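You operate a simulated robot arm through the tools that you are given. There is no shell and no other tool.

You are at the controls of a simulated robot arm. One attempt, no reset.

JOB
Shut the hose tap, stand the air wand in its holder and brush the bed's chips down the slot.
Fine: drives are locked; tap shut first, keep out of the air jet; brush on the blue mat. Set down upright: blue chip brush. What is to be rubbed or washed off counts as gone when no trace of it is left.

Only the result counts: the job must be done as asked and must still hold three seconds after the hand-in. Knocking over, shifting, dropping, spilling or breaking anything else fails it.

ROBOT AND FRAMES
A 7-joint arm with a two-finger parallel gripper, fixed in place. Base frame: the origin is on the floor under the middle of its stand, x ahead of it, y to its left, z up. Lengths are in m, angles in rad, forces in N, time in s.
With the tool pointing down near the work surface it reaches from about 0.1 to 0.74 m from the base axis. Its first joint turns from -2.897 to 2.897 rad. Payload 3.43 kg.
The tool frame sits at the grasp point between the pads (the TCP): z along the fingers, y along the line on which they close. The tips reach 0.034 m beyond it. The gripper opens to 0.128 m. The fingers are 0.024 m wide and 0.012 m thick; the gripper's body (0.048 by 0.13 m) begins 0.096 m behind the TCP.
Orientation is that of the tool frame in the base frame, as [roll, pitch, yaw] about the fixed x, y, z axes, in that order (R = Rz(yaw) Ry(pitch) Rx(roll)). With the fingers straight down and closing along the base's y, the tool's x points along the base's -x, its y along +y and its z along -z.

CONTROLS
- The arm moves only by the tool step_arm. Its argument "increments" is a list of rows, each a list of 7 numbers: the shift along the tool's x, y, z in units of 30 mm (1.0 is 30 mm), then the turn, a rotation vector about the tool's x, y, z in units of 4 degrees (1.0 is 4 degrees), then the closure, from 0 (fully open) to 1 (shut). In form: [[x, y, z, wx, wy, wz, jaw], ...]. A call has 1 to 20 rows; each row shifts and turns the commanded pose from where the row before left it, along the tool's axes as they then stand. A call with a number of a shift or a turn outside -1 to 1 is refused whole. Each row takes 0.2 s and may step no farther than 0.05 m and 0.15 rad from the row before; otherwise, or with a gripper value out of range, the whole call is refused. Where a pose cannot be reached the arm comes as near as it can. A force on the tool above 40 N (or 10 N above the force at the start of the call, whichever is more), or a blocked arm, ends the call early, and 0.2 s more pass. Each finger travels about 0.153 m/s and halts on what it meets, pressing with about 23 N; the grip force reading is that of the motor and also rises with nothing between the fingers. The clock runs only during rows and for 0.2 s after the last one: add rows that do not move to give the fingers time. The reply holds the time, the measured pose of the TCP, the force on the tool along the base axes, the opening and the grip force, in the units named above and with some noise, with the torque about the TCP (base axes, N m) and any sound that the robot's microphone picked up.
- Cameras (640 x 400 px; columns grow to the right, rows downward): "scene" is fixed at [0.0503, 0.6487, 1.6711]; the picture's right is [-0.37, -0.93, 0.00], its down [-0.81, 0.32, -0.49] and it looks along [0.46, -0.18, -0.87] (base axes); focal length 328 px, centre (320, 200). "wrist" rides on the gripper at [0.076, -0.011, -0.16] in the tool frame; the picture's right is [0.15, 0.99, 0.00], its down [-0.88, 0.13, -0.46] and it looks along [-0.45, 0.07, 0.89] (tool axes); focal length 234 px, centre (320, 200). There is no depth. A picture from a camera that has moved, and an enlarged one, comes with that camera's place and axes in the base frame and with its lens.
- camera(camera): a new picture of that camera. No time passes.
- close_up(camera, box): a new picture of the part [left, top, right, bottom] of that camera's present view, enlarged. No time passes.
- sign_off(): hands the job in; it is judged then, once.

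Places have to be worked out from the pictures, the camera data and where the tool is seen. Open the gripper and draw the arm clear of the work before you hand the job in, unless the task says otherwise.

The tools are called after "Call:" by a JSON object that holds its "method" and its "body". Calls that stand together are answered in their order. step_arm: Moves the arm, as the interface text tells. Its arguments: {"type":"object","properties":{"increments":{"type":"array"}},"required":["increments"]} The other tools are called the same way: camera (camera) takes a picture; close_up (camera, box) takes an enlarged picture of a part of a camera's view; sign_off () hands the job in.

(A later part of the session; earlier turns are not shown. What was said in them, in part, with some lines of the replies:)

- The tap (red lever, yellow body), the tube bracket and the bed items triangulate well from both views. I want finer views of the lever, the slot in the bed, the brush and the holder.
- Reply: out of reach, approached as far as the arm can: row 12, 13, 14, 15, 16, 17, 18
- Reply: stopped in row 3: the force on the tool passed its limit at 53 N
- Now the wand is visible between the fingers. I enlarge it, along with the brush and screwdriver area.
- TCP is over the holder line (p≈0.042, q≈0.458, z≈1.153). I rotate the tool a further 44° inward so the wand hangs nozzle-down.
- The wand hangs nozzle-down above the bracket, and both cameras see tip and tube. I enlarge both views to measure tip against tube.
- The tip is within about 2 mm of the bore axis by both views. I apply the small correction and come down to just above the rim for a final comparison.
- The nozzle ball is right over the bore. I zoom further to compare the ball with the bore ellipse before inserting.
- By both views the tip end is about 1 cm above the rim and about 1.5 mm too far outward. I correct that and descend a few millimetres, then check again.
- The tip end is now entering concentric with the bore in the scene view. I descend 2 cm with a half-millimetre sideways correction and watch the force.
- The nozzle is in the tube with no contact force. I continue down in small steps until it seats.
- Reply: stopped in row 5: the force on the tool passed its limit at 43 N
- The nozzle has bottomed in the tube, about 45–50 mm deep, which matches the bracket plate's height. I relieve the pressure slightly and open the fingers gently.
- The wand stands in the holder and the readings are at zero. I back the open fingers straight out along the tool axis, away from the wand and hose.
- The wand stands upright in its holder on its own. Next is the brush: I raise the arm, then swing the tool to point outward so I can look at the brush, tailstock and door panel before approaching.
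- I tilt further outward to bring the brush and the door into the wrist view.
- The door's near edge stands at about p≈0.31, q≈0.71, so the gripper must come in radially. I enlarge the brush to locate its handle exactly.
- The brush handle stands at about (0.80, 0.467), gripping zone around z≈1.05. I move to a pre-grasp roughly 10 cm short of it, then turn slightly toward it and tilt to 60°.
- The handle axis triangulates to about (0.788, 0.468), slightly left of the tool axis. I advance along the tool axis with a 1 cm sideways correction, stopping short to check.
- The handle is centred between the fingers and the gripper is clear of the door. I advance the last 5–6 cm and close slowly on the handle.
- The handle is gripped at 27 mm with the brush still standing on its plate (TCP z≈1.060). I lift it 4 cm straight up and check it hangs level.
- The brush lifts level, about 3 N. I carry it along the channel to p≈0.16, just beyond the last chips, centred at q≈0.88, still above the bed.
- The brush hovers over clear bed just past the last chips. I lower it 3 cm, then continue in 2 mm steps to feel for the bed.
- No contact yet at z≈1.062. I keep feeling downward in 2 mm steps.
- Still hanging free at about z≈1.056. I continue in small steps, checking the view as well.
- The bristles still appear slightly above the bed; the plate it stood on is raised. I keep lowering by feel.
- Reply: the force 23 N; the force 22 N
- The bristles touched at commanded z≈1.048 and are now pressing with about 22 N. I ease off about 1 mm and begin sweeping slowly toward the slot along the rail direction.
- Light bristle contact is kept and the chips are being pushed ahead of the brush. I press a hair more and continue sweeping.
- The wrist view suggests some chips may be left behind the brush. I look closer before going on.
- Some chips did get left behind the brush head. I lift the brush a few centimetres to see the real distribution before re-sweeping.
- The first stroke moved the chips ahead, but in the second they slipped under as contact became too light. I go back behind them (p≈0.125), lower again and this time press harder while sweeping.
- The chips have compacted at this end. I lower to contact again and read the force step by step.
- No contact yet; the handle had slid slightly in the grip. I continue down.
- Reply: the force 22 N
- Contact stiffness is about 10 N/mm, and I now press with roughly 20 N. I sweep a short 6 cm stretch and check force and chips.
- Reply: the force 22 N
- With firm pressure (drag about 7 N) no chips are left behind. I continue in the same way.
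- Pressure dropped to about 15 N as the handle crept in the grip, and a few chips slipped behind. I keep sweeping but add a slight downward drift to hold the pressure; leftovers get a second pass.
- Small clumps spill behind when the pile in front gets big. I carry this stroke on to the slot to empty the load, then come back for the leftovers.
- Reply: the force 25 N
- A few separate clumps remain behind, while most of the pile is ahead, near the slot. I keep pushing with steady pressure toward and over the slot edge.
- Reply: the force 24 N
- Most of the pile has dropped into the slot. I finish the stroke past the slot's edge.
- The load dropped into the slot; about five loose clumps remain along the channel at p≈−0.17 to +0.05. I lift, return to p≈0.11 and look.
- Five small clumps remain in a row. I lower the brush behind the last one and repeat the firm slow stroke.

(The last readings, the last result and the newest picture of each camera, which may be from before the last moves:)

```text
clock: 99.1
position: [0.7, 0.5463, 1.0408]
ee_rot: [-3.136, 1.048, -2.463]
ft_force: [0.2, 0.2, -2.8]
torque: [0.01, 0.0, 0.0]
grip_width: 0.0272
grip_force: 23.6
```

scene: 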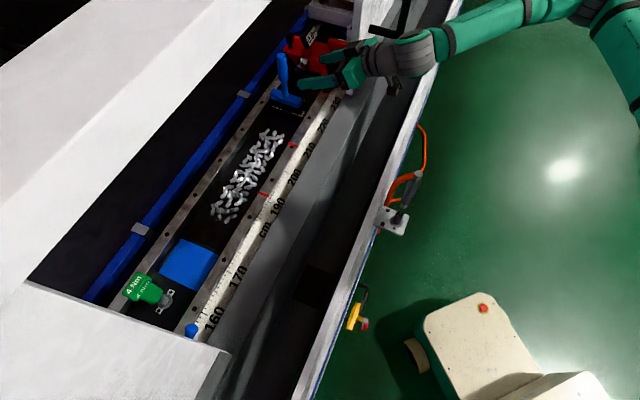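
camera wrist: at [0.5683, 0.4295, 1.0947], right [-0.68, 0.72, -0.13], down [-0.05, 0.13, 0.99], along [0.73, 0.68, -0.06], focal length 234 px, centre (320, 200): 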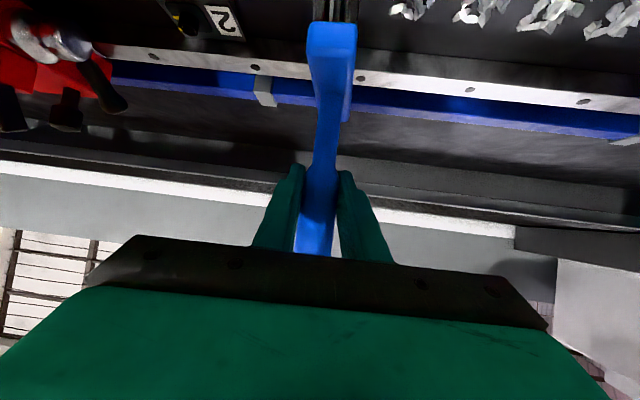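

Still free at about z≈1.040; contact last time was near 1.037. I continue feeling downward.

Call:
{"method": "step_arm", "body": {"increments": [[0.0433, 0, 0.025, 0, 0, 0, 1], [0, 0, 0, 0, 0, 0, 1]]}}

Call:
{"method": "step_arm", "body": {"increments": [[0.029, 0, 0.0167, 0, 0, 0, 1], [0, 0, 0, 0, 0, 0, 1]]}}

Call:
{"method": "step_arm", "body": {"increments": [[0.029, 0, 0.0167, 0, 0, 0, 1], [0, 0, 0, 0, 0, 0, 1]]}}

Call:
{"method": "step_arm", "body": {"increments": [[0.029, 0, 0.0167, 0, 0, 0, 1], [0, 0, 0, 0, 0, 0, 1]]}}

```text
clock: 99.7
position: [0.6968, 0.5476, 1.0382]
ee_rot: [-3.138, 1.047, -2.462]
ft_force: [-0.1, -0.1, -1.8]
torque: [0.0, 0.0, -0.01]
grip_width: 0.0274
grip_force: 23.3
```

```text
clock: 100.3
position: [0.6991, 0.5457, 1.0374]
ee_rot: [-3.14, 1.048, -2.465]
ft_force: [-1.0, -0.2, 1.4]
torque: [-0.07, 0.28, -0.05]
grip_width: 0.0271
grip_force: 22.9
```

```text
clock: 100.9
position: [0.7007, 0.546, 1.0374]
ee_rot: [-3.139, 1.049, -2.466]
ft_force: [-0.5, 4.1, 12.7]
torque: [0.41, 0.11, 0.01]
grip_width: 0.0275
grip_force: 23.3
```

```text
clock: 101.5
position: [0.6984, 0.5484, 1.036]
ee_rot: [-3.135, 1.052, -2.46]
ft_force: [4.6, -7.2, 23.6]
torque: [-0.39, -0.51, -0.06]
grip_width: 0.0276
grip_force: 23.0
```

Firm contact, about 24 N. I sweep from here at the same slow pace.

Call:
{"method": "step_arm", "body": {"increments": [[0.0103, 0.199, -0.0178, 0, 0, 0, 1], [0.0103, 0.199, -0.0178, 0, 0, 0, 1], [0.0103, 0.199, -0.0178, 0, 0, 0, 1], [0.0103, 0.199, -0.0178, 0, 0, 0, 1], [0.0115, 0.199, -0.0171, 0, 0, 0, 1], [0.0115, 0.199, -0.0171, 0, 0, 0, 1], [0.0115, 0.199, -0.0171, 0, 0, 0, 1], [0.0115, 0.199, -0.0171, 0, 0, 0, 1], [0.0115, 0.199, -0.0171, 0, 0, 0, 1], [0.0115, 0.199, -0.0171, 0, 0, 0, 1], [0.0115, 0.199, -0.0171, 0, 0, 0, 1], [0.0115, 0.199, -0.0171, 0, 0, 0, 1], [0.0115, 0.199, -0.0171, 0, 0, 0, 1], [0.0115, 0.199, -0.0171, 0, 0, 0, 1]]}}

Call:
{"method": "close_up", "body": {"camera": "wrist", "box": [100, 0, 440, 140]}}

Call:
{"method": "close_up", "body": {"camera": "scene", "box": [180, 90, 330, 260]}}

```text
clock: 104.5
position: [0.6414, 0.6067, 1.034]
ee_rot: [3.14, 1.045, -2.466]
ft_force: [1.7, 0.5, 2.9]
torque: [0.01, 0.02, -0.03]
grip_width: 0.0274
grip_force: 22.8
```

```text
1.88 times, centred on (270, 70) of wrist
camera zoom: at [0.5113, 0.4881, 1.0481], right [-0.68, 0.73, -0.13], down [-0.04, 0.13, 0.99], along [0.74, 0.68, -0.06], focal length 441 px, centre (414, 445)
```

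zoom: 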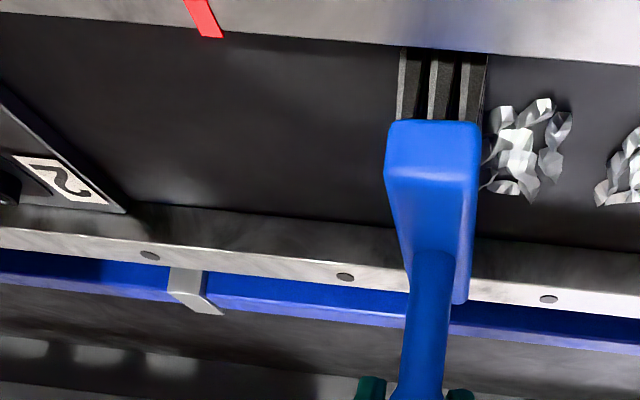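

```text
2.35 times, centred on (255, 175) of scene
camera zoom: at [0.0503, 0.6487, 1.6711], right [-0.37, -0.93, 0.0], down [-0.81, 0.32, -0.49], along [0.46, -0.18, -0.87], focal length 772 px, centre (473, 259)
```

zoom: 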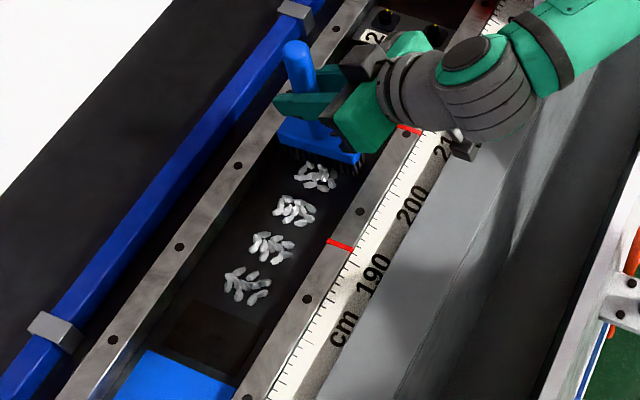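

Nothing is left behind so far, but pressure has fallen to about 5 N. I press down again by about 1.5 mm and continue.

Call:
{"method": "step_arm", "body": {"increments": [[0.0433, 0, 0.025, 0, 0, 0, 1], [0, 0, 0, 0, 0, 0, 1]]}}

Call:
{"method": "step_arm", "body": {"increments": [[0.0146, 0.199, -0.0154, 0, 0, 0, 1], [0.0146, 0.199, -0.0154, 0, 0, 0, 1], [0.0146, 0.199, -0.0154, 0, 0, 0, 1], [0.0146, 0.199, -0.0154, 0, 0, 0, 1], [0.0146, 0.199, -0.0154, 0, 0, 0, 1], [0.0146, 0.199, -0.0154, 0, 0, 0, 1], [0.0146, 0.199, -0.0154, 0, 0, 0, 1], [0.0146, 0.199, -0.0154, 0, 0, 0, 1]]}}

Call:
{"method": "close_up", "body": {"camera": "wrist", "box": [100, 0, 440, 140]}}

Call:
{"method": "close_up", "body": {"camera": "scene", "box": [180, 90, 330, 260]}}

```text
clock: 105.1
position: [0.6405, 0.6072, 1.0334]
ee_rot: [-3.137, 1.046, -2.461]
ft_force: [1.8, -0.9, 9.0]
torque: [0.03, -0.12, 0.03]
grip_width: 0.0275
grip_force: 22.7
```

```text
clock: 106.9
position: [0.6035, 0.6445, 1.034]
ee_rot: [-3.141, 1.049, -2.46]
ft_force: [3.0, -4.7, 18.5]
torque: [-0.22, -0.25, 0.0]
grip_width: 0.0277
grip_force: 22.7
```

```text
1.88 times, centred on (270, 70) of wrist
camera zoom: at [0.4735, 0.5248, 1.0472], right [-0.68, 0.72, -0.13], down [-0.05, 0.13, 0.99], along [0.73, 0.68, -0.05], focal length 441 px, centre (414, 445)
```

zoom: 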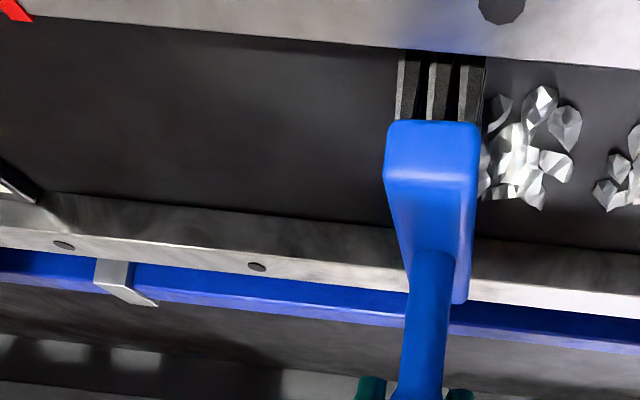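

```text
2.35 times, centred on (255, 175) of scene
camera zoom: at [0.0503, 0.6487, 1.6711], right [-0.37, -0.93, 0.0], down [-0.81, 0.32, -0.49], along [0.46, -0.18, -0.87], focal length 772 px, centre (473, 259)
```

zoom: 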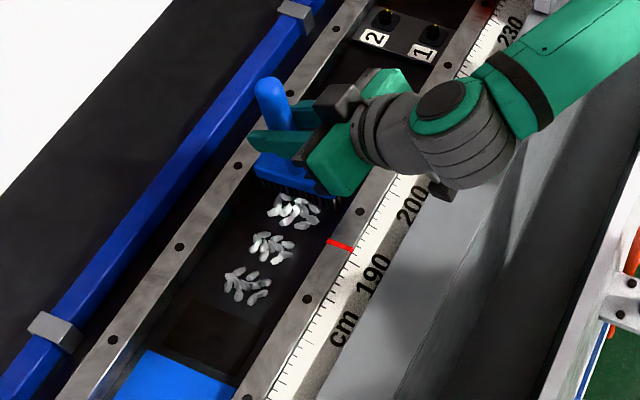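

Clean behind the brush, pressure about 21 N. I continue toward the slot.

Call:
{"method": "step_arm", "body": {"increments": [[0.0146, 0.199, -0.0154, 0, 0, 0, 1], [0.0146, 0.199, -0.0154, 0, 0, 0, 1], [0.0146, 0.199, -0.0154, 0, 0, 0, 1], [0.0146, 0.199, -0.0154, 0, 0, 0, 1], [0.0146, 0.199, -0.0154, 0, 0, 0, 1], [0.0146, 0.199, -0.0154, 0, 0, 0, 1], [0.0146, 0.199, -0.0154, 0, 0, 0, 1], [0.0146, 0.199, -0.0154, 0, 0, 0, 1]]}}

Call:
{"method": "close_up", "body": {"camera": "wrist", "box": [100, 0, 440, 140]}}

Call:
{"method": "step_arm", "body": {"increments": [[0.0146, 0.199, -0.0154, 0, 0, 0, 1], [0.0146, 0.199, -0.0154, 0, 0, 0, 1], [0.0146, 0.199, -0.0154, 0, 0, 0, 1], [0.0146, 0.199, -0.0154, 0, 0, 0, 1], [0.0146, 0.199, -0.0154, 0, 0, 0, 1], [0.0146, 0.199, -0.0154, 0, 0, 0, 1], [0.0146, 0.199, -0.0154, 0, 0, 0, 1], [0.0146, 0.199, -0.0154, 0, 0, 0, 1]]}}

Call:
{"method": "close_up", "body": {"camera": "wrist", "box": [100, 0, 440, 140]}}

Call:
{"method": "close_up", "body": {"camera": "scene", "box": [150, 130, 290, 270]}}

```text
clock: 108.7
position: [0.57, 0.6757, 1.03]
ee_rot: [-3.139, 1.044, -2.466]
ft_force: [-1.3, -5.5, 11.1]
torque: [-0.33, 0.08, 0.02]
grip_width: 0.0272
grip_force: 22.8
```

```text
1.88 times, centred on (270, 70) of wrist
camera zoom: at [0.4411, 0.557, 1.0458], right [-0.68, 0.73, -0.13], down [-0.05, 0.13, 0.99], along [0.73, 0.68, -0.06], focal length 441 px, centre (414, 445)
```

zoom: 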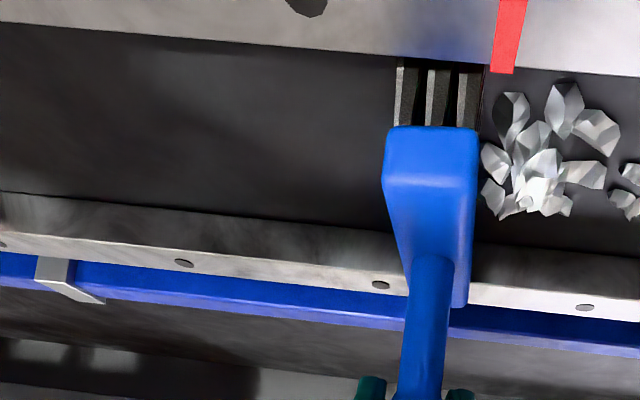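

```text
clock: 110.5
position: [0.5388, 0.7096, 1.0303]
ee_rot: [-3.139, 1.047, -2.467]
ft_force: [4.5, -2.7, 14.4]
torque: [-0.22, -0.28, 0.02]
grip_width: 0.0272
grip_force: 23.2
```

```text
1.88 times, centred on (270, 70) of wrist
camera zoom: at [0.4091, 0.5902, 1.0453], right [-0.67, 0.73, -0.13], down [-0.05, 0.13, 0.99], along [0.74, 0.67, -0.05], focal length 441 px, centre (414, 445)
```

zoom: 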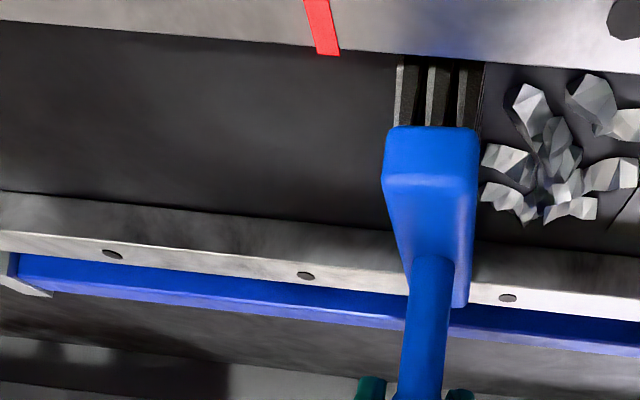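

```text
2.86 times, centred on (220, 200) of scene
camera zoom: at [0.0503, 0.6487, 1.6711], right [-0.37, -0.93, 0.0], down [-0.81, 0.32, -0.49], along [0.46, -0.18, -0.87], focal length 937 px, centre (606, 200)
```

zoom: 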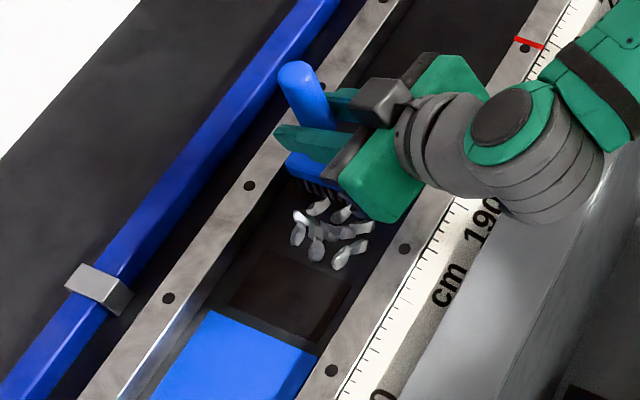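

All clean behind, and the remaining chips are right ahead of the slot. I finish the stroke past its edge.

Call:
{"method": "step_arm", "body": {"increments": [[0.0166, 0.199, -0.0142, 0, 0, 0, 1], [0.0146, 0.199, -0.0154, 0, 0, 0, 1], [0.0146, 0.199, -0.0154, 0, 0, 0, 1], [0.0146, 0.199, -0.0154, 0, 0, 0, 1], [0.0146, 0.199, -0.0154, 0, 0, 0, 1], [0.0146, 0.199, -0.0154, 0, 0, 0, 1], [0.0146, 0.199, -0.0154, 0, 0, 0, 1], [0.0146, 0.199, -0.0154, 0, 0, 0, 1], [0.0146, 0.199, -0.0154, 0, 0, 0, 1]]}}

Call:
{"method": "step_arm", "body": {"increments": [[0.0115, 0.199, -0.0171, 0, 0, 0, 1], [0.0115, 0.199, -0.0171, 0, 0, 0, 1], [0.0115, 0.199, -0.0171, 0, 0, 0, 1], [0.0115, 0.199, -0.0171, 0, 0, 0, 1], [0.0115, 0.199, -0.0171, 0, 0, 0, 1], [0.0115, 0.199, -0.0171, 0, 0, 0, 1], [0.0115, 0.199, -0.0171, 0, 0, 0, 1], [0.0103, 0.199, -0.0178, 0, 0, 0, 1]]}}

Call:
{"method": "close_up", "body": {"camera": "wrist", "box": [100, 0, 440, 140]}}

Call:
{"method": "close_up", "body": {"camera": "scene", "box": [140, 150, 280, 290]}}

```text
clock: 112.5
position: [0.498, 0.7499, 1.0295]
ee_rot: [-3.141, 1.045, -2.466]
ft_force: [1.4, -1.6, 6.3]
torque: [-0.23, -0.12, 0.02]
grip_width: 0.0301
grip_force: 22.7
```

```text
clock: 114.3
position: [0.4665, 0.785, 1.0298]
ee_rot: [-3.139, 1.048, -2.463]
ft_force: [0.2, 0.3, -1.7]
torque: [0.03, 0.04, 0.0]
grip_width: 0.0272
grip_force: 22.8
```

```text
1.88 times, centred on (270, 70) of wrist
camera zoom: at [0.3361, 0.6645, 1.0441], right [-0.68, 0.73, -0.13], down [-0.05, 0.13, 0.99], along [0.74, 0.68, -0.06], focal length 441 px, centre (414, 445)
```

zoom: 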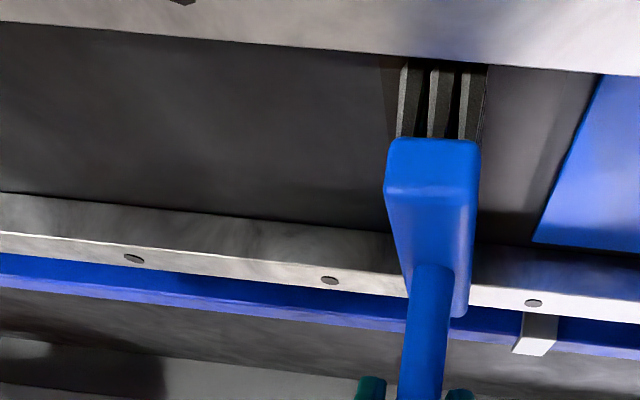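

```text
2.86 times, centred on (210, 220) of scene
camera zoom: at [0.0503, 0.6487, 1.6711], right [-0.37, -0.93, 0.0], down [-0.81, 0.32, -0.49], along [0.46, -0.18, -0.87], focal length 937 px, centre (634, 143)
```

zoom: 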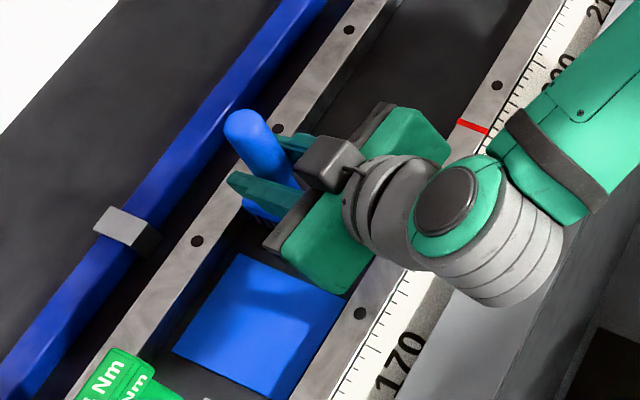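

The channel looks clean behind the brush. I lift it and inspect the whole channel from the scene camera and up close.

Call:
{"method": "step_arm", "body": {"increments": [[-0.361, 0, -0.208, 0, 0, 0, 1], [-0.361, 0, -0.208, 0, 0, 0, 1], [-0.361, 0, -0.208, 0, 0, 0, 1], [-0.361, 0, -0.208, 0, 0, 0, 1], [0, 0, 0, 0, 0, 0, 1]]}}

Call:
{"method": "close_up", "body": {"camera": "scene", "box": [170, 90, 330, 260]}}

Call:
{"method": "close_up", "body": {"camera": "scene", "box": [130, 200, 260, 310]}}

Call:
{"method": "camera", "body": {"camera": "wrist"}}

```text
clock: 115.5
position: [0.4672, 0.7845, 1.0786]
ee_rot: [-3.139, 1.046, -2.465]
ft_force: [-0.4, 0.1, -2.3]
torque: [0.02, -0.01, 0.0]
grip_width: 0.0273
grip_force: 23.3
```

```text
2.35 times, centred on (250, 175) of scene
camera zoom: at [0.0503, 0.6487, 1.6711], right [-0.37, -0.93, 0.0], down [-0.81, 0.32, -0.49], along [0.46, -0.18, -0.87], focal length 772 px, centre (485, 259)
```

zoom: 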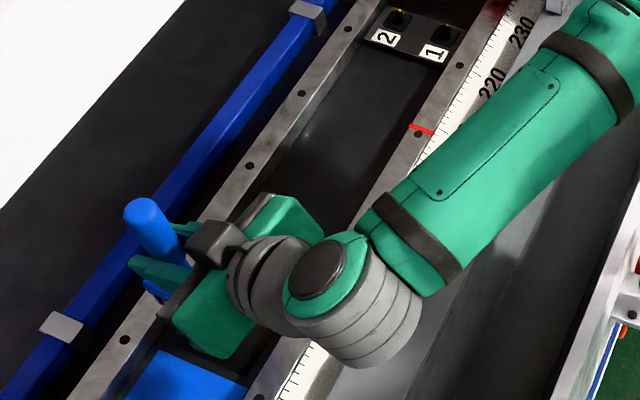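

```text
3.64 times, centred on (195, 255) of scene
camera zoom: at [0.0503, 0.6487, 1.6711], right [-0.37, -0.93, 0.0], down [-0.81, 0.32, -0.49], along [0.46, -0.18, -0.87], focal length 1192 px, centre (774, 0)
```

zoom: 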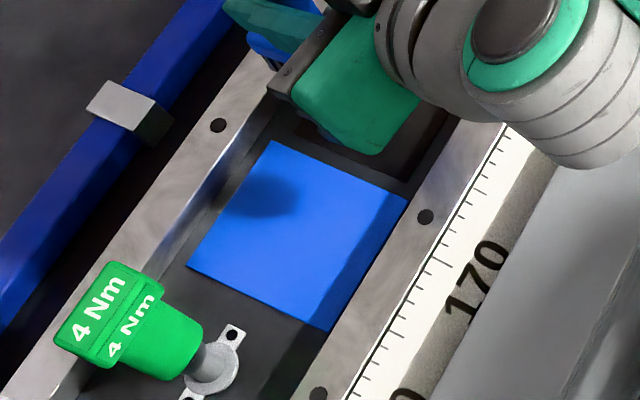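

```text
taken
camera wrist: at [0.3369, 0.664, 1.0939], right [-0.68, 0.73, -0.13], down [-0.05, 0.13, 0.99], along [0.74, 0.68, -0.06], focal length 234 px, centre (320, 200)
```

wrist: 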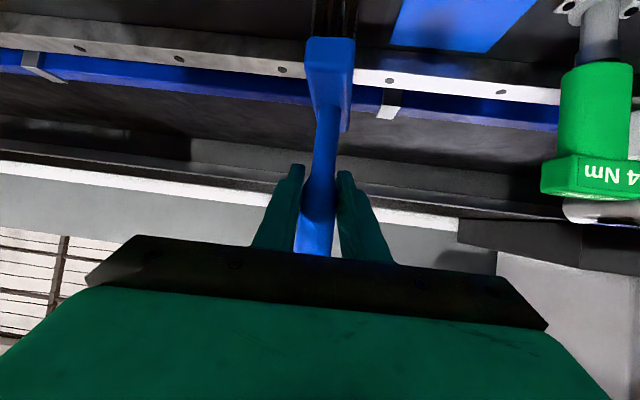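

Bed and slot area look clean where visible. I now carry the brush over the blue mat, centre at about p≈−0.319, q≈0.879, keeping clear of the torque driver.

Call:
{"method": "step_arm", "body": {"increments": [[0.047, 0.593, -0.082, 0, 0, 0, 1], [0.047, 0.593, -0.082, 0, 0, 0, 1], [0.047, 0.593, -0.082, 0, 0, 0, 1], [0.047, 0.593, -0.082, 0, 0, 0, 1], [0.047, 0.593, -0.082, 0, 0, 0, 1], [0, 0, 0, 0, 0, 0, 1]]}}

Call:
{"method": "close_up", "body": {"camera": "scene", "box": [110, 200, 270, 320]}}

Call:
{"method": "close_up", "body": {"camera": "scene", "box": [170, 90, 330, 260]}}

Call:
{"method": "camera", "body": {"camera": "wrist"}}

```text
clock: 116.9
position: [0.4001, 0.8454, 1.0793]
ee_rot: [-3.139, 1.047, -2.462]
ft_force: [-0.6, 0.0, -2.8]
torque: [-0.01, 0.03, -0.01]
grip_width: 0.0274
grip_force: 22.2
```

```text
3.33 times, centred on (190, 260) of scene
camera zoom: at [0.0503, 0.6487, 1.6711], right [-0.37, -0.93, 0.0], down [-0.81, 0.32, -0.49], along [0.46, -0.18, -0.87], focal length 1093 px, centre (753, 0)
```

zoom: 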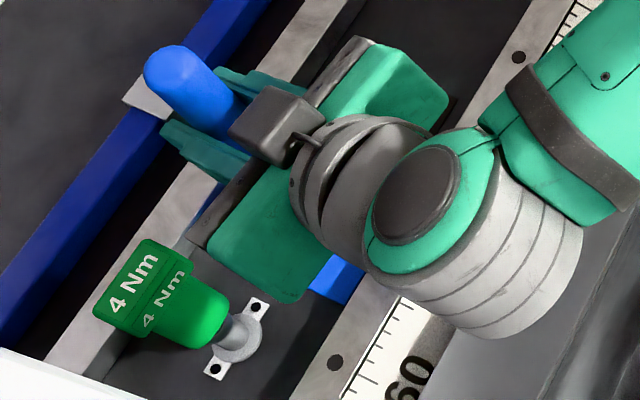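

```text
2.35 times, centred on (250, 175) of scene
camera zoom: at [0.0503, 0.6487, 1.6711], right [-0.37, -0.93, 0.0], down [-0.81, 0.32, -0.49], along [0.46, -0.18, -0.87], focal length 772 px, centre (485, 259)
```

zoom: 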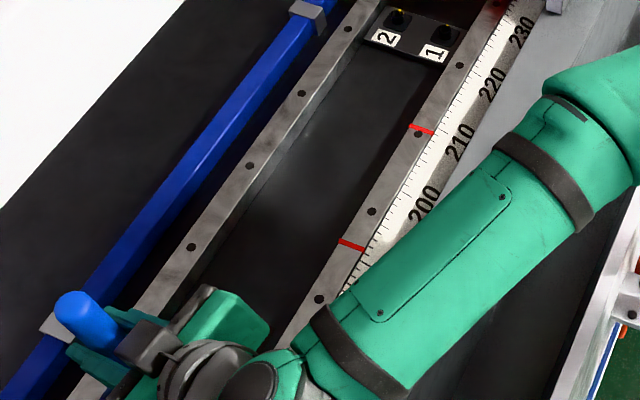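

```text
taken
camera wrist: at [0.2703, 0.7255, 1.0932], right [-0.68, 0.73, -0.13], down [-0.05, 0.13, 0.99], along [0.74, 0.67, -0.06], focal length 234 px, centre (320, 200)
```

wrist: 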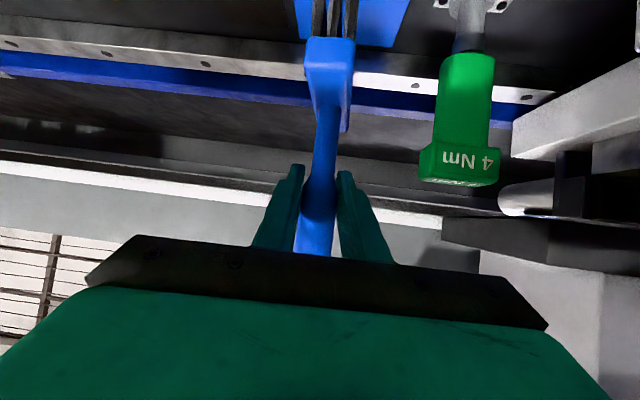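

The arm reaches the mat pose (p≈−0.319, q≈0.879) and the mat's measured centre is (−0.319, 0.880). I lower the brush most of the way, then feel for contact.

Call:
{"method": "step_arm", "body": {"increments": [[0.231, 0, 0.133, 0, 0, 0, 1], [0.231, 0, 0.133, 0, 0, 0, 1], [0.231, 0, 0.133, 0, 0, 0, 1], [0.231, 0, 0.133, 0, 0, 0, 1], [0.173, 0, 0.1, 0, 0, 0, 1], [0, 0, 0, 0, 0, 0, 1]]}}

Call:
{"method": "close_up", "body": {"camera": "wrist", "box": [220, 0, 480, 140]}}

Call:
{"method": "step_arm", "body": {"increments": [[0.0577, 0, 0.0333, 0, 0, 0, 1], [0, 0, 0, 0, 0, 0, 1]]}}

Call:
{"method": "step_arm", "body": {"increments": [[0.0433, 0, 0.025, 0, 0, 0, 1], [0, 0, 0, 0, 0, 0, 1]]}}

```text
clock: 118.3
position: [0.3999, 0.8438, 1.042]
ee_rot: [-3.14, 1.048, -2.462]
ft_force: [0.0, 0.9, -3.3]
torque: [-0.04, -0.01, 0.02]
grip_width: 0.0274
grip_force: 23.4
```

```text
2.46 times, centred on (350, 70) of wrist
camera zoom: at [0.2697, 0.7253, 1.0555], right [-0.68, 0.73, -0.13], down [-0.05, 0.13, 0.99], along [0.74, 0.68, -0.06], focal length 576 px, centre (246, 520)
```

zoom: 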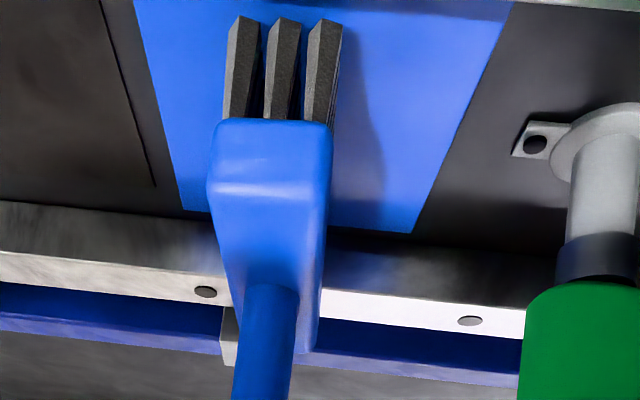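

```text
clock: 118.9
position: [0.3983, 0.8438, 1.0388]
ee_rot: [-3.141, 1.049, -2.461]
ft_force: [0.5, -0.6, -2.1]
torque: [0.01, 0.02, -0.03]
grip_width: 0.0273
grip_force: 23.1
```

```text
clock: 119.5
position: [0.3951, 0.847, 1.0365]
ee_rot: [-3.14, 1.046, -2.459]
ft_force: [0.0, 0.5, -2.9]
torque: [0.0, 0.03, 0.03]
grip_width: 0.0275
grip_force: 23.1
```

The bristles are squarely over the mat with margin on both sides. I continue down in small steps until the brush stands.

Call:
{"method": "step_arm", "body": {"increments": [[0.0433, 0, 0.025, 0, 0, 0, 1], [0, 0, 0, 0, 0, 0, 1]]}}

Call:
{"method": "step_arm", "body": {"increments": [[0.0433, 0, 0.025, 0, 0, 0, 1], [0, 0, 0, 0, 0, 0, 1]]}}

Call:
{"method": "step_arm", "body": {"increments": [[0.029, 0, 0.0167, 0, 0, 0, 1], [0, 0, 0, 0, 0, 0, 1]]}}

Call:
{"method": "step_arm", "body": {"increments": [[0.029, 0, 0.0167, 0, 0, 0, 1], [0, 0, 0, 0, 0, 0, 1]]}}

```text
clock: 120.1
position: [0.4, 0.8456, 1.0368]
ee_rot: [-3.14, 1.048, -2.464]
ft_force: [0.3, 0.2, -2.9]
torque: [0.01, -0.01, -0.01]
grip_width: 0.0273
grip_force: 23.5
```

```text
clock: 120.7
position: [0.4002, 0.8458, 1.0351]
ee_rot: [-3.139, 1.048, -2.463]
ft_force: [-0.5, -1.0, -2.7]
torque: [0.02, -0.01, 0.02]
grip_width: 0.0275
grip_force: 23.0
```

```text
clock: 121.3
position: [0.3983, 0.8458, 1.0343]
ee_rot: [-3.138, 1.049, -2.465]
ft_force: [0.6, -0.4, -2.4]
torque: [0.03, 0.05, 0.0]
grip_width: 0.0276
grip_force: 23.0
```

```text
clock: 121.9
position: [0.3995, 0.846, 1.0319]
ee_rot: [-3.139, 1.046, -2.465]
ft_force: [-0.9, 0.4, 0.1]
torque: [-0.07, 0.17, -0.05]
grip_width: 0.0274
grip_force: 22.8
```

First contact with the mat. I press about 0.7 mm more so it sits flat, then open the fingers gradually.

Call:
{"method": "step_arm", "body": {"increments": [[0.02, 0, 0.0117, 0, 0, 0, 1], [0, 0, 0, 0, 0, 0, 1]]}}

Call:
{"method": "step_arm", "body": {"increments": [[0, 0, 0, 0, 0, 0, 0.78], [0, 0, 0, 0, 0, 0, 0.76], [0, 0, 0, 0, 0, 0, 0.73], [0, 0, 0, 0, 0, 0, 0.69], [0, 0, 0, 0, 0, 0, 0.64], [0, 0, 0, 0, 0, 0, 0.58], [0, 0, 0, 0, 0, 0, 0.54], [0, 0, 0, 0, 0, 0, 0.54]]}}

Call:
{"method": "camera", "body": {"camera": "wrist"}}

Call:
{"method": "close_up", "body": {"camera": "scene", "box": [110, 200, 270, 320]}}

```text
clock: 122.5
position: [0.4001, 0.8459, 1.0318]
ee_rot: [-3.14, 1.047, -2.464]
ft_force: [0.9, 1.1, 4.2]
torque: [-0.01, 0.32, -0.07]
grip_width: 0.0274
grip_force: 22.7
```

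```text
clock: 124.3
position: [0.3993, 0.8447, 1.0318]
ee_rot: [-3.141, 1.048, -2.465]
ft_force: [0.3, 0.1, -0.1]
torque: [0.03, 0.02, 0.0]
grip_width: 0.059
grip_force: 0.1
```

```text
taken
camera wrist: at [0.2695, 0.7258, 1.0456], right [-0.68, 0.73, -0.13], down [-0.05, 0.13, 0.99], along [0.74, 0.68, -0.06], focal length 234 px, centre (320, 200)
```

wrist: 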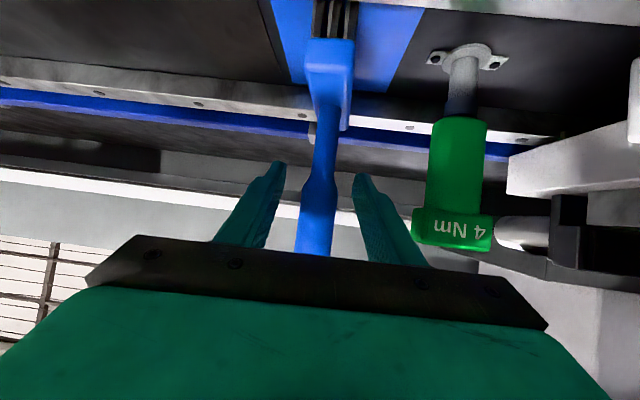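

```text
3.33 times, centred on (190, 260) of scene
camera zoom: at [0.0503, 0.6487, 1.6711], right [-0.37, -0.93, 0.0], down [-0.81, 0.32, -0.49], along [0.46, -0.18, -0.87], focal length 1093 px, centre (753, 0)
```

zoom: 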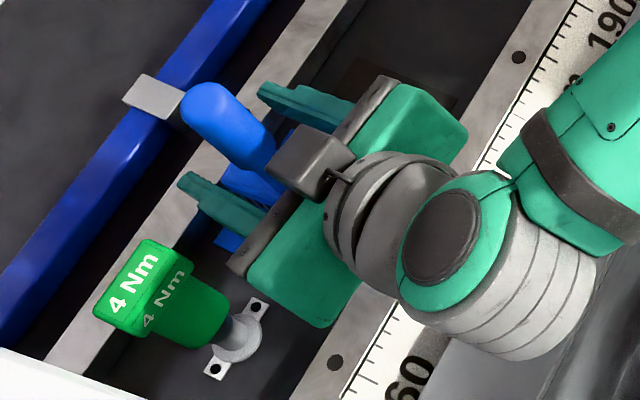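

The brush stands freely with the fingers 16 mm clear on each side. I retreat straight back along the tool axis.

Call:
{"method": "step_arm", "body": {"increments": [[0, 0, -0.4, 0, 0, 0, 0.54], [0, 0, -0.7, 0, 0, 0, 0.54], [0, 0, -1, 0, 0, 0, 0.54], [0, 0, -1, 0, 0, 0, 0.54], [0, 0, -1, 0, 0, 0, 0.54], [0, 0, -1, 0, 0, 0, 0.54], [0, 0, -1, 0, 0, 0, 0.54], [0, 0, 0, 0, 0, 0, 0.54]]}}

Call:
{"method": "camera", "body": {"camera": "wrist"}}

Call:
{"method": "camera", "body": {"camera": "scene"}}

Call:
{"method": "close_up", "body": {"camera": "scene", "box": [110, 190, 270, 320]}}

```text
clock: 126.1
position: [0.2752, 0.7465, 1.1243]
ee_rot: [-3.14, 1.048, -2.465]
ft_force: [-0.2, 0.2, -0.9]
torque: [0.0, -0.05, 0.01]
grip_width: 0.0588
grip_force: 0.1
```

```text
taken
camera wrist: at [0.145, 0.626, 1.1376], right [-0.68, 0.73, -0.13], down [-0.05, 0.13, 0.99], along [0.74, 0.68, -0.06], focal length 234 px, centre (320, 200)
```

wrist: 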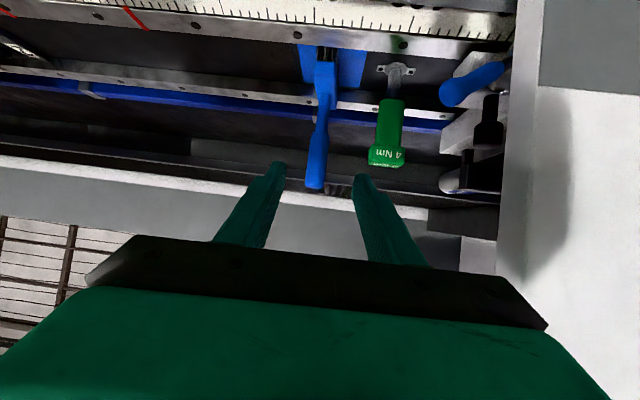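

```text
taken
```

scene: 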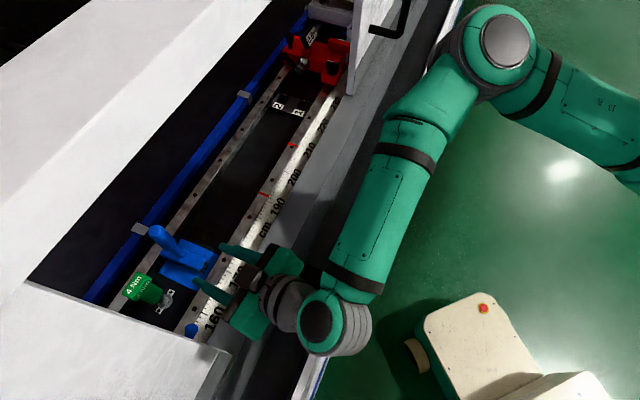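

```text
3.08 times, centred on (190, 255) of scene
camera zoom: at [0.0503, 0.6487, 1.6711], right [-0.37, -0.93, 0.0], down [-0.81, 0.32, -0.49], along [0.46, -0.18, -0.87], focal length 1009 px, centre (720, 31)
```

zoom: 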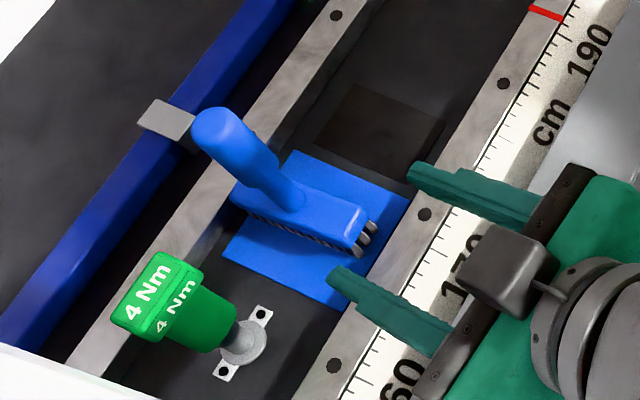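

The brush stands upright on the mat. I enlarge it and the whole channel to verify placement and that no chip remains.

Call:
{"method": "close_up", "body": {"camera": "scene", "box": [145, 215, 225, 285]}}

Call:
{"method": "close_up", "body": {"camera": "scene", "box": [180, 140, 290, 250]}}

Call:
{"method": "close_up", "body": {"camera": "scene", "box": [220, 60, 340, 170]}}

Call:
{"method": "close_up", "body": {"camera": "wrist", "box": [250, 20, 450, 200]}}

```text
5.71 times, centred on (185, 250) of scene
camera zoom: at [0.0503, 0.6487, 1.6711], right [-0.37, -0.93, 0.0], down [-0.81, 0.32, -0.49], along [0.46, -0.18, -0.87], focal length 1874 px, centre (1091, -86)
```

zoom: 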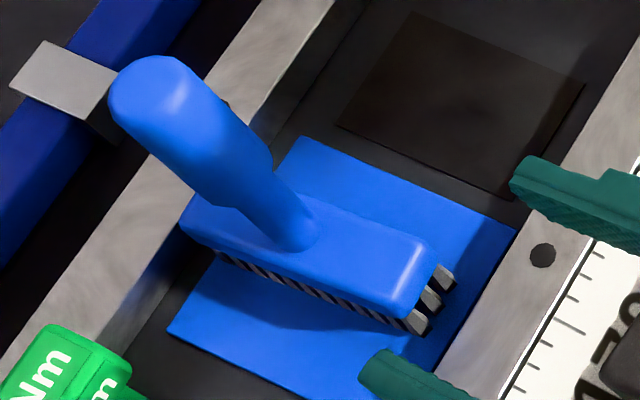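

```text
3.64 times, centred on (235, 195) of scene
camera zoom: at [0.0503, 0.6487, 1.6711], right [-0.37, -0.93, 0.0], down [-0.81, 0.32, -0.49], along [0.46, -0.18, -0.87], focal length 1192 px, centre (629, 218)
```

zoom: 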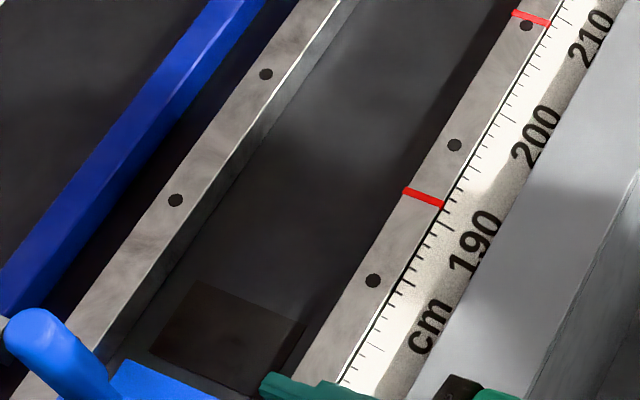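

```text
3.64 times, centred on (280, 115) of scene
camera zoom: at [0.0503, 0.6487, 1.6711], right [-0.37, -0.93, 0.0], down [-0.81, 0.32, -0.49], along [0.46, -0.18, -0.87], focal length 1192 px, centre (466, 509)
```

zoom: 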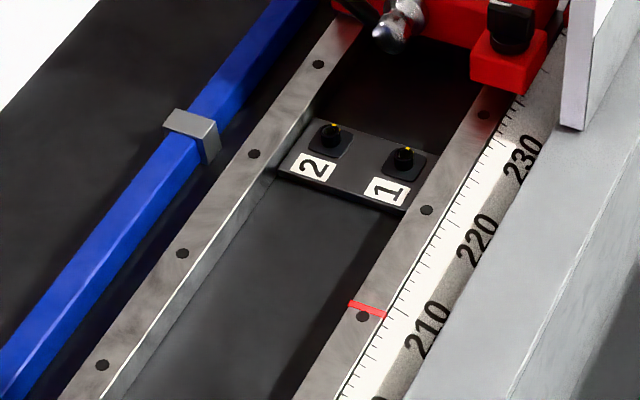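

```text
2.22 times, centred on (350, 110) of wrist
camera zoom: at [0.145, 0.626, 1.1376], right [-0.68, 0.73, -0.13], down [-0.05, 0.13, 0.99], along [0.74, 0.68, -0.06], focal length 520 px, centre (253, 400)
```

zoom: 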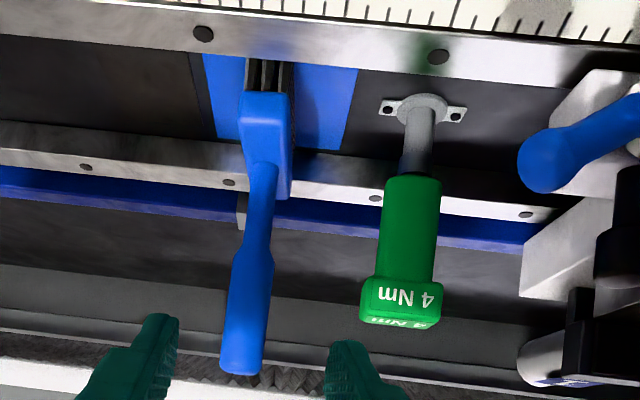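

The channel, slot edge and rails are clear, and the brush stands vertical on the mat. Now I draw the arm clear: up, back from the bed, then tool upright.

Call:
{"method": "step_arm", "body": {"increments": [[-0.6, 0, -0.35, 0, 0, 0, 0.4], [-0.72, 0, -0.417, 0, 0, 0, 0.4], [-0.72, 0, -0.417, 0, 0, 0, 0.4], [-0.72, 0, -0.417, 0, 0, 0, 0.4], [-0.72, 0, -0.417, 0, 0, 0, 0.4], [0.4, 0, -0.7, 0, 0, 0, 0.4], [0.4, 0, -0.7, 0, 0, 0, 0.4], [0.4, 0, -0.7, 0, 0, 0, 0.4], [0.4, 0, -0.7, 0, 0, 0, 0.4], [0.4, 0, -0.7, 0, 0, 0, 0.4], [0, 0, 0, 0, 0, 0, 0.4]]}}

Call:
{"method": "camera", "body": {"camera": "scene"}}

Call:
{"method": "camera", "body": {"camera": "wrist"}}

```text
clock: 128.5
position: [0.1795, 0.6697, 1.221]
ee_rot: [-3.132, 1.007, -2.457]
ft_force: [-0.1, -1.3, -1.2]
torque: [-0.01, 0.0, 0.01]
grip_width: 0.0768
grip_force: 0.1
```

```text
taken
```

scene: 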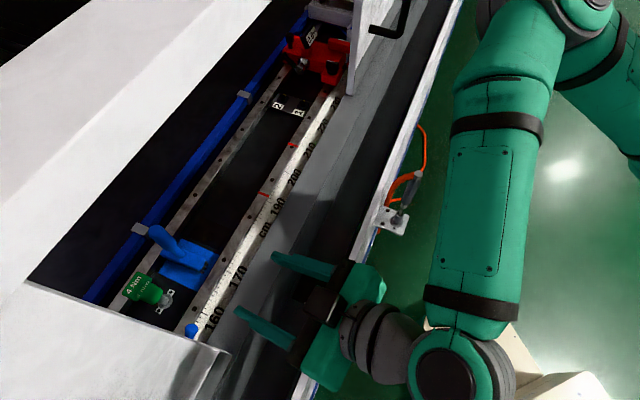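

```text
taken
camera wrist: at [0.0501, 0.5499, 1.2423], right [-0.68, 0.72, -0.13], down [-0.02, 0.16, 0.99], along [0.73, 0.67, -0.09], focal length 234 px, centre (320, 200)
```

wrist: 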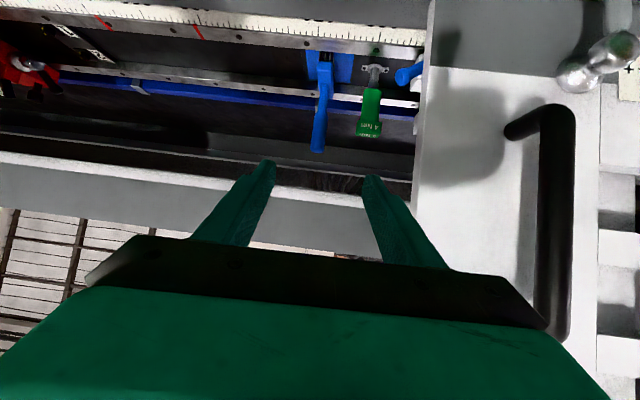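

The arm is clear of the bed now. I turn the tool upright while moving along toward the starting area, away from the wand.

Call:
{"method": "step_arm", "body": {"increments": [[0, -0.5, 0, 0, 1, 0, 0.4], [0, -0.5, 0, 0, 1, 0, 0.4], [0, -0.5, 0, 0, 1, 0, 0.4], [0, -0.5, 0, 0, 1, 0, 0.4], [0, -0.5, 0, 0, 1, 0, 0.4], [0, -0.5, 0, 0, 1, 0, 0.4], [0, -0.5, 0, 0, 1, 0, 0.4], [0, -0.5, 0, 0, 1, 0, 0.4], [0, -0.5, 0, 0, 1, 0, 0.4], [0, -0.5, 0, 0, 1, 0, 0.2], [0, -0.5, 0, 0, 1, 0, 0], [0, -0.5, 0, 0, 1, 0, 0], [0, -0.5, 0, 0, 1, 0, 0], [0, -0.5, 0, 0, 1, 0, 0], [0, 0, 0, 0, 0, 0, 0]]}}

Call:
{"method": "camera", "body": {"camera": "scene"}}

Call:
{"method": "camera", "body": {"camera": "wrist"}}

```text
clock: 131.7
position: [0.3129, 0.5061, 1.2447]
ee_rot: [-3.14, 0.068, -2.467]
ft_force: [-0.3, 0.7, -0.6]
torque: [0.03, 0.0, 0.02]
grip_width: 0.128
grip_force: 0.1
```

```text
taken
```

scene: 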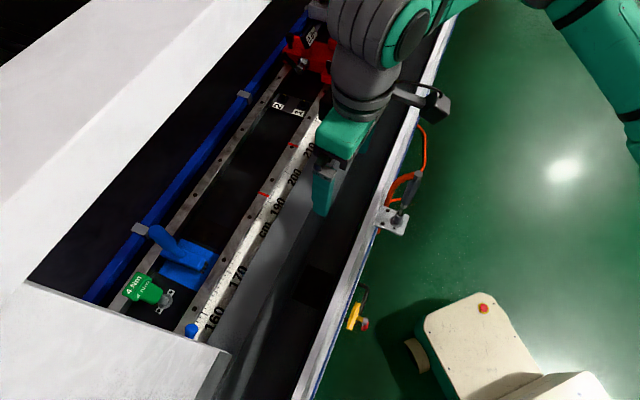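

```text
taken
camera wrist: at [0.2527, 0.4427, 1.3993], right [-0.73, 0.68, -0.01], down [0.58, 0.63, 0.52], along [0.36, 0.37, -0.86], focal length 234 px, centre (320, 200)
```

wrist: 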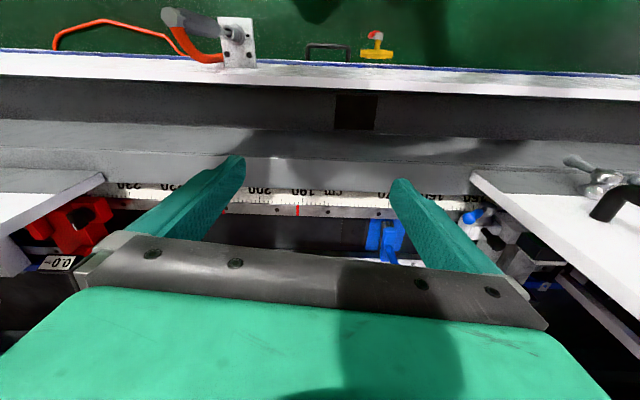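

The gripper is open and high. I draw the arm back from over the bench and then check the wand, tap and brush once more.

Call:
{"method": "step_arm", "body": {"increments": [[0.9, 0, -0.3, 0, 0, 0, 0], [0.9, 0, -0.3, 0, 0, 0, 0], [0.9, 0, -0.3, 0, 0, 0, 0], [0.9, 0, -0.3, 0, 0, 0, 0], [0.9, 0, -0.3, 0, 0, 0, 0], [0, 0, 0, 0, 0, 0, 0]]}}

Call:
{"method": "camera", "body": {"camera": "scene"}}

Call:
{"method": "close_up", "body": {"camera": "scene", "box": [340, 110, 480, 340]}}

Call:
{"method": "close_up", "body": {"camera": "scene", "box": [110, 70, 330, 330]}}

Call:
{"method": "camera", "body": {"camera": "wrist"}}

```text
clock: 133.1
position: [0.2057, 0.4183, 1.2797]
ee_rot: [-3.139, 0.07, -2.467]
ft_force: [-1.3, -0.4, 0.6]
torque: [0.01, -0.03, 0.02]
grip_width: 0.128
grip_force: 0.1
```

```text
taken
```

scene: 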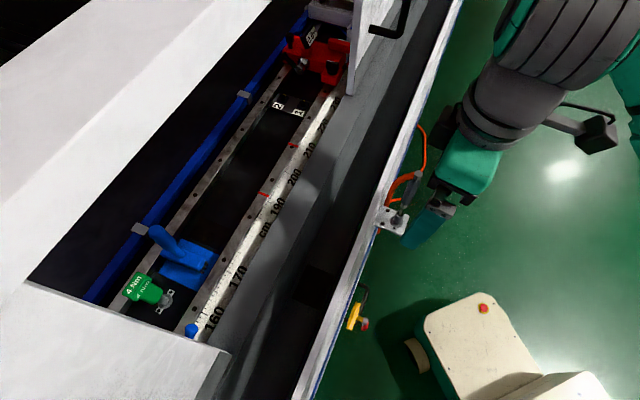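

```text
1.74 times, centred on (410, 225) of scene
camera zoom: at [0.0503, 0.6487, 1.6711], right [-0.37, -0.93, 0.0], down [-0.81, 0.32, -0.49], along [0.46, -0.18, -0.87], focal length 570 px, centre (164, 156)
```

zoom: 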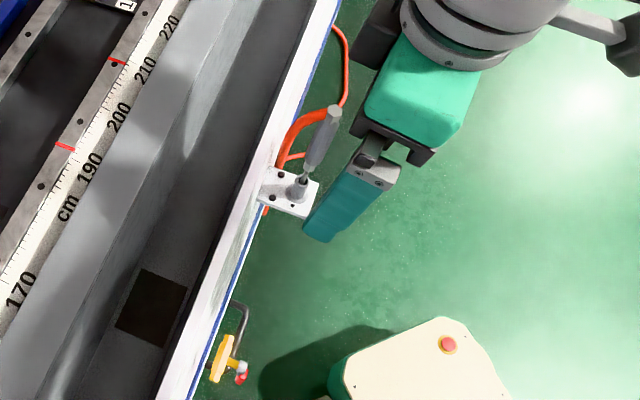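

```text
1.54 times, centred on (220, 200) of scene
camera zoom: at [0.0503, 0.6487, 1.6711], right [-0.37, -0.93, 0.0], down [-0.81, 0.32, -0.49], along [0.46, -0.18, -0.87], focal length 504 px, centre (474, 200)
```

zoom: 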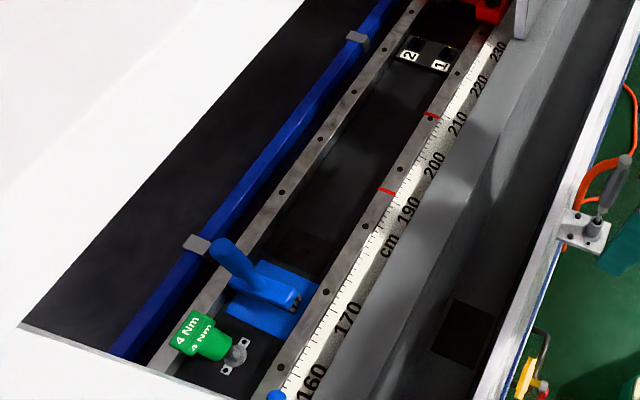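

```text
taken
camera wrist: at [0.1454, 0.356, 1.434], right [-0.73, 0.68, -0.01], down [0.58, 0.63, 0.52], along [0.36, 0.37, -0.86], focal length 234 px, centre (320, 200)
```

wrist: 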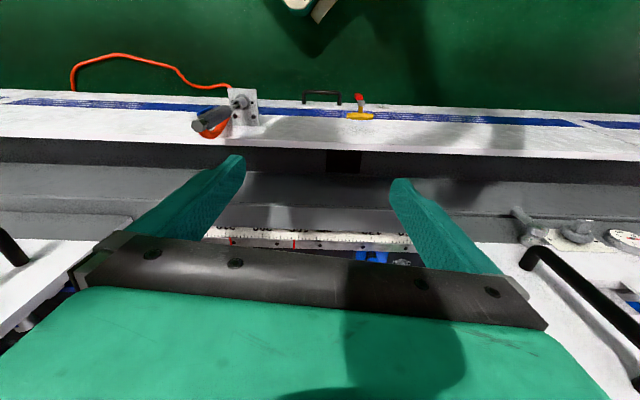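

Everything appears in place. I take final close-ups of the wand in its holder, the tap lever, and the swept channel for any trace.

Call:
{"method": "close_up", "body": {"camera": "scene", "box": [370, 160, 440, 240]}}

Call:
{"method": "close_up", "body": {"camera": "wrist", "box": [180, 70, 280, 150]}}

Call:
{"method": "close_up", "body": {"camera": "wrist", "box": [320, 80, 400, 130]}}

Call:
{"method": "close_up", "body": {"camera": "scene", "box": [180, 100, 310, 250]}}

Call:
{"method": "close_up", "body": {"camera": "scene", "box": [130, 210, 240, 320]}}

```text
5.00 times, centred on (405, 200) of scene
camera zoom: at [0.0503, 0.6487, 1.6711], right [-0.37, -0.93, 0.0], down [-0.81, 0.32, -0.49], along [0.46, -0.18, -0.87], focal length 1639 px, centre (-105, 200)
```

zoom: 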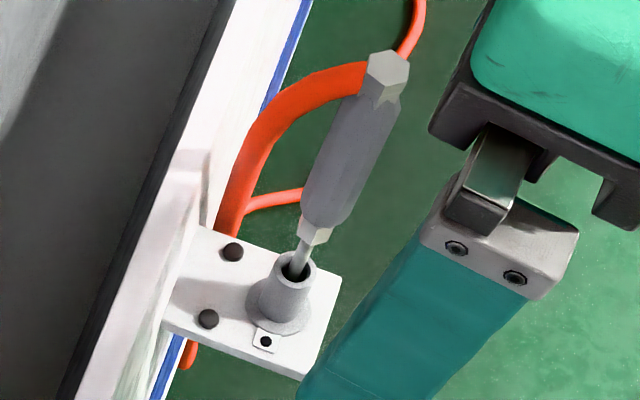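

```text
5.00 times, centred on (230, 110) of wrist
camera zoom: at [0.1454, 0.356, 1.434], right [-0.73, 0.68, -0.01], down [0.58, 0.63, 0.52], along [0.36, 0.37, -0.86], focal length 1171 px, centre (770, 650)
```

zoom: 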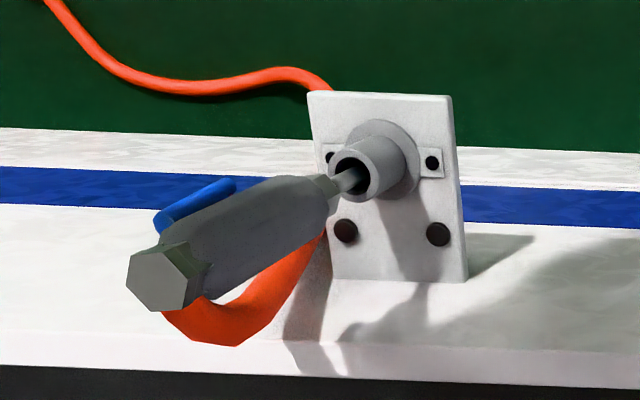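

```text
8.00 times, centred on (360, 105) of wrist
camera zoom: at [0.1454, 0.356, 1.434], right [-0.73, 0.68, -0.01], down [0.58, 0.63, 0.52], along [0.36, 0.37, -0.86], focal length 1873 px, centre (0, 960)
```

zoom: 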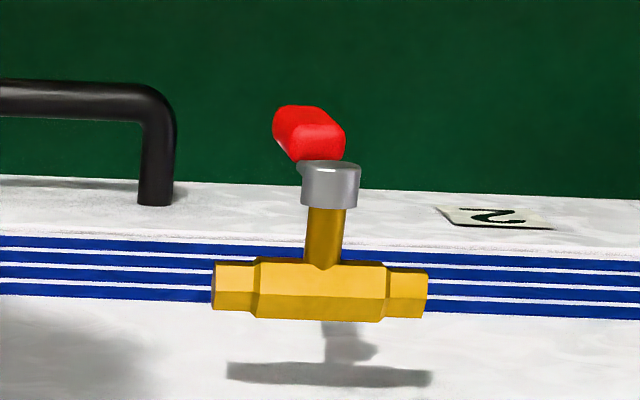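

```text
2.67 times, centred on (245, 175) of scene
camera zoom: at [0.0503, 0.6487, 1.6711], right [-0.37, -0.93, 0.0], down [-0.81, 0.32, -0.49], along [0.46, -0.18, -0.87], focal length 874 px, centre (520, 267)
```

zoom: 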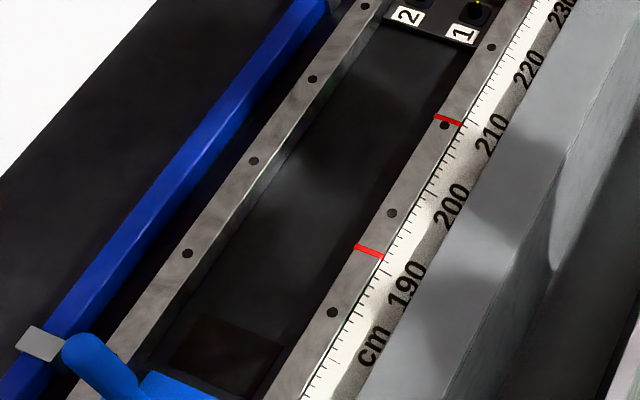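

```text
3.64 times, centred on (185, 265) of scene
camera zoom: at [0.0503, 0.6487, 1.6711], right [-0.37, -0.93, 0.0], down [-0.81, 0.32, -0.49], along [0.46, -0.18, -0.87], focal length 1192 px, centre (811, -36)
```

zoom: 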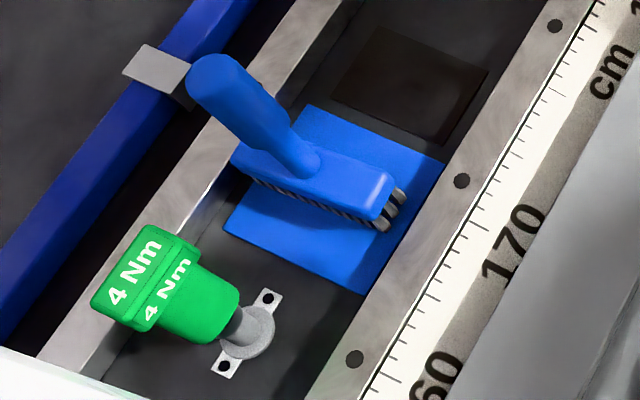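

The tap lever is hard against its stop, across the pipe. The wand stands in its holder, the channel and slot edge show no chips, and the brush is upright on the blue mat. The gripper is open and the arm is clear, so I hand the job in.

Call:
{"method": "sign_off", "body": {}}

```text
The job is handed in.
```

I shut the hose tap, stood the air wand in its holder, brushed the chips down the slot, and left the blue brush upright on the blue mat. The job is handed in; I haven't seen the verdict.

- **Tap:** I turned the lever a quarter turn, from along the pipe to straight down, until it hit a firm stop. There was no shut/open marking, so I took lever-across-the-pipe as shut. I did this before touching the wand.
- **Wand:** it stands nozzle-down in the tube, nearly vertical, with the nozzle about 5 cm in and resting on the bottom.
- **Chips:** some slipped past the brush on the early strokes, so I went over the bed again with firmer pressure. The final pictures show none left in the channel or at the slot's edge.
- **Brush:** its bristles fill almost the full depth of the mat, front to back. They end within a few millimetres of its front and back edges.

The only hard contacts were the tap stop (53 N) and the wand reaching the bottom of its tube (43 N). I saw nothing else bumped or moved. The gripper is open and the arm is drawn back above the front of the bench.
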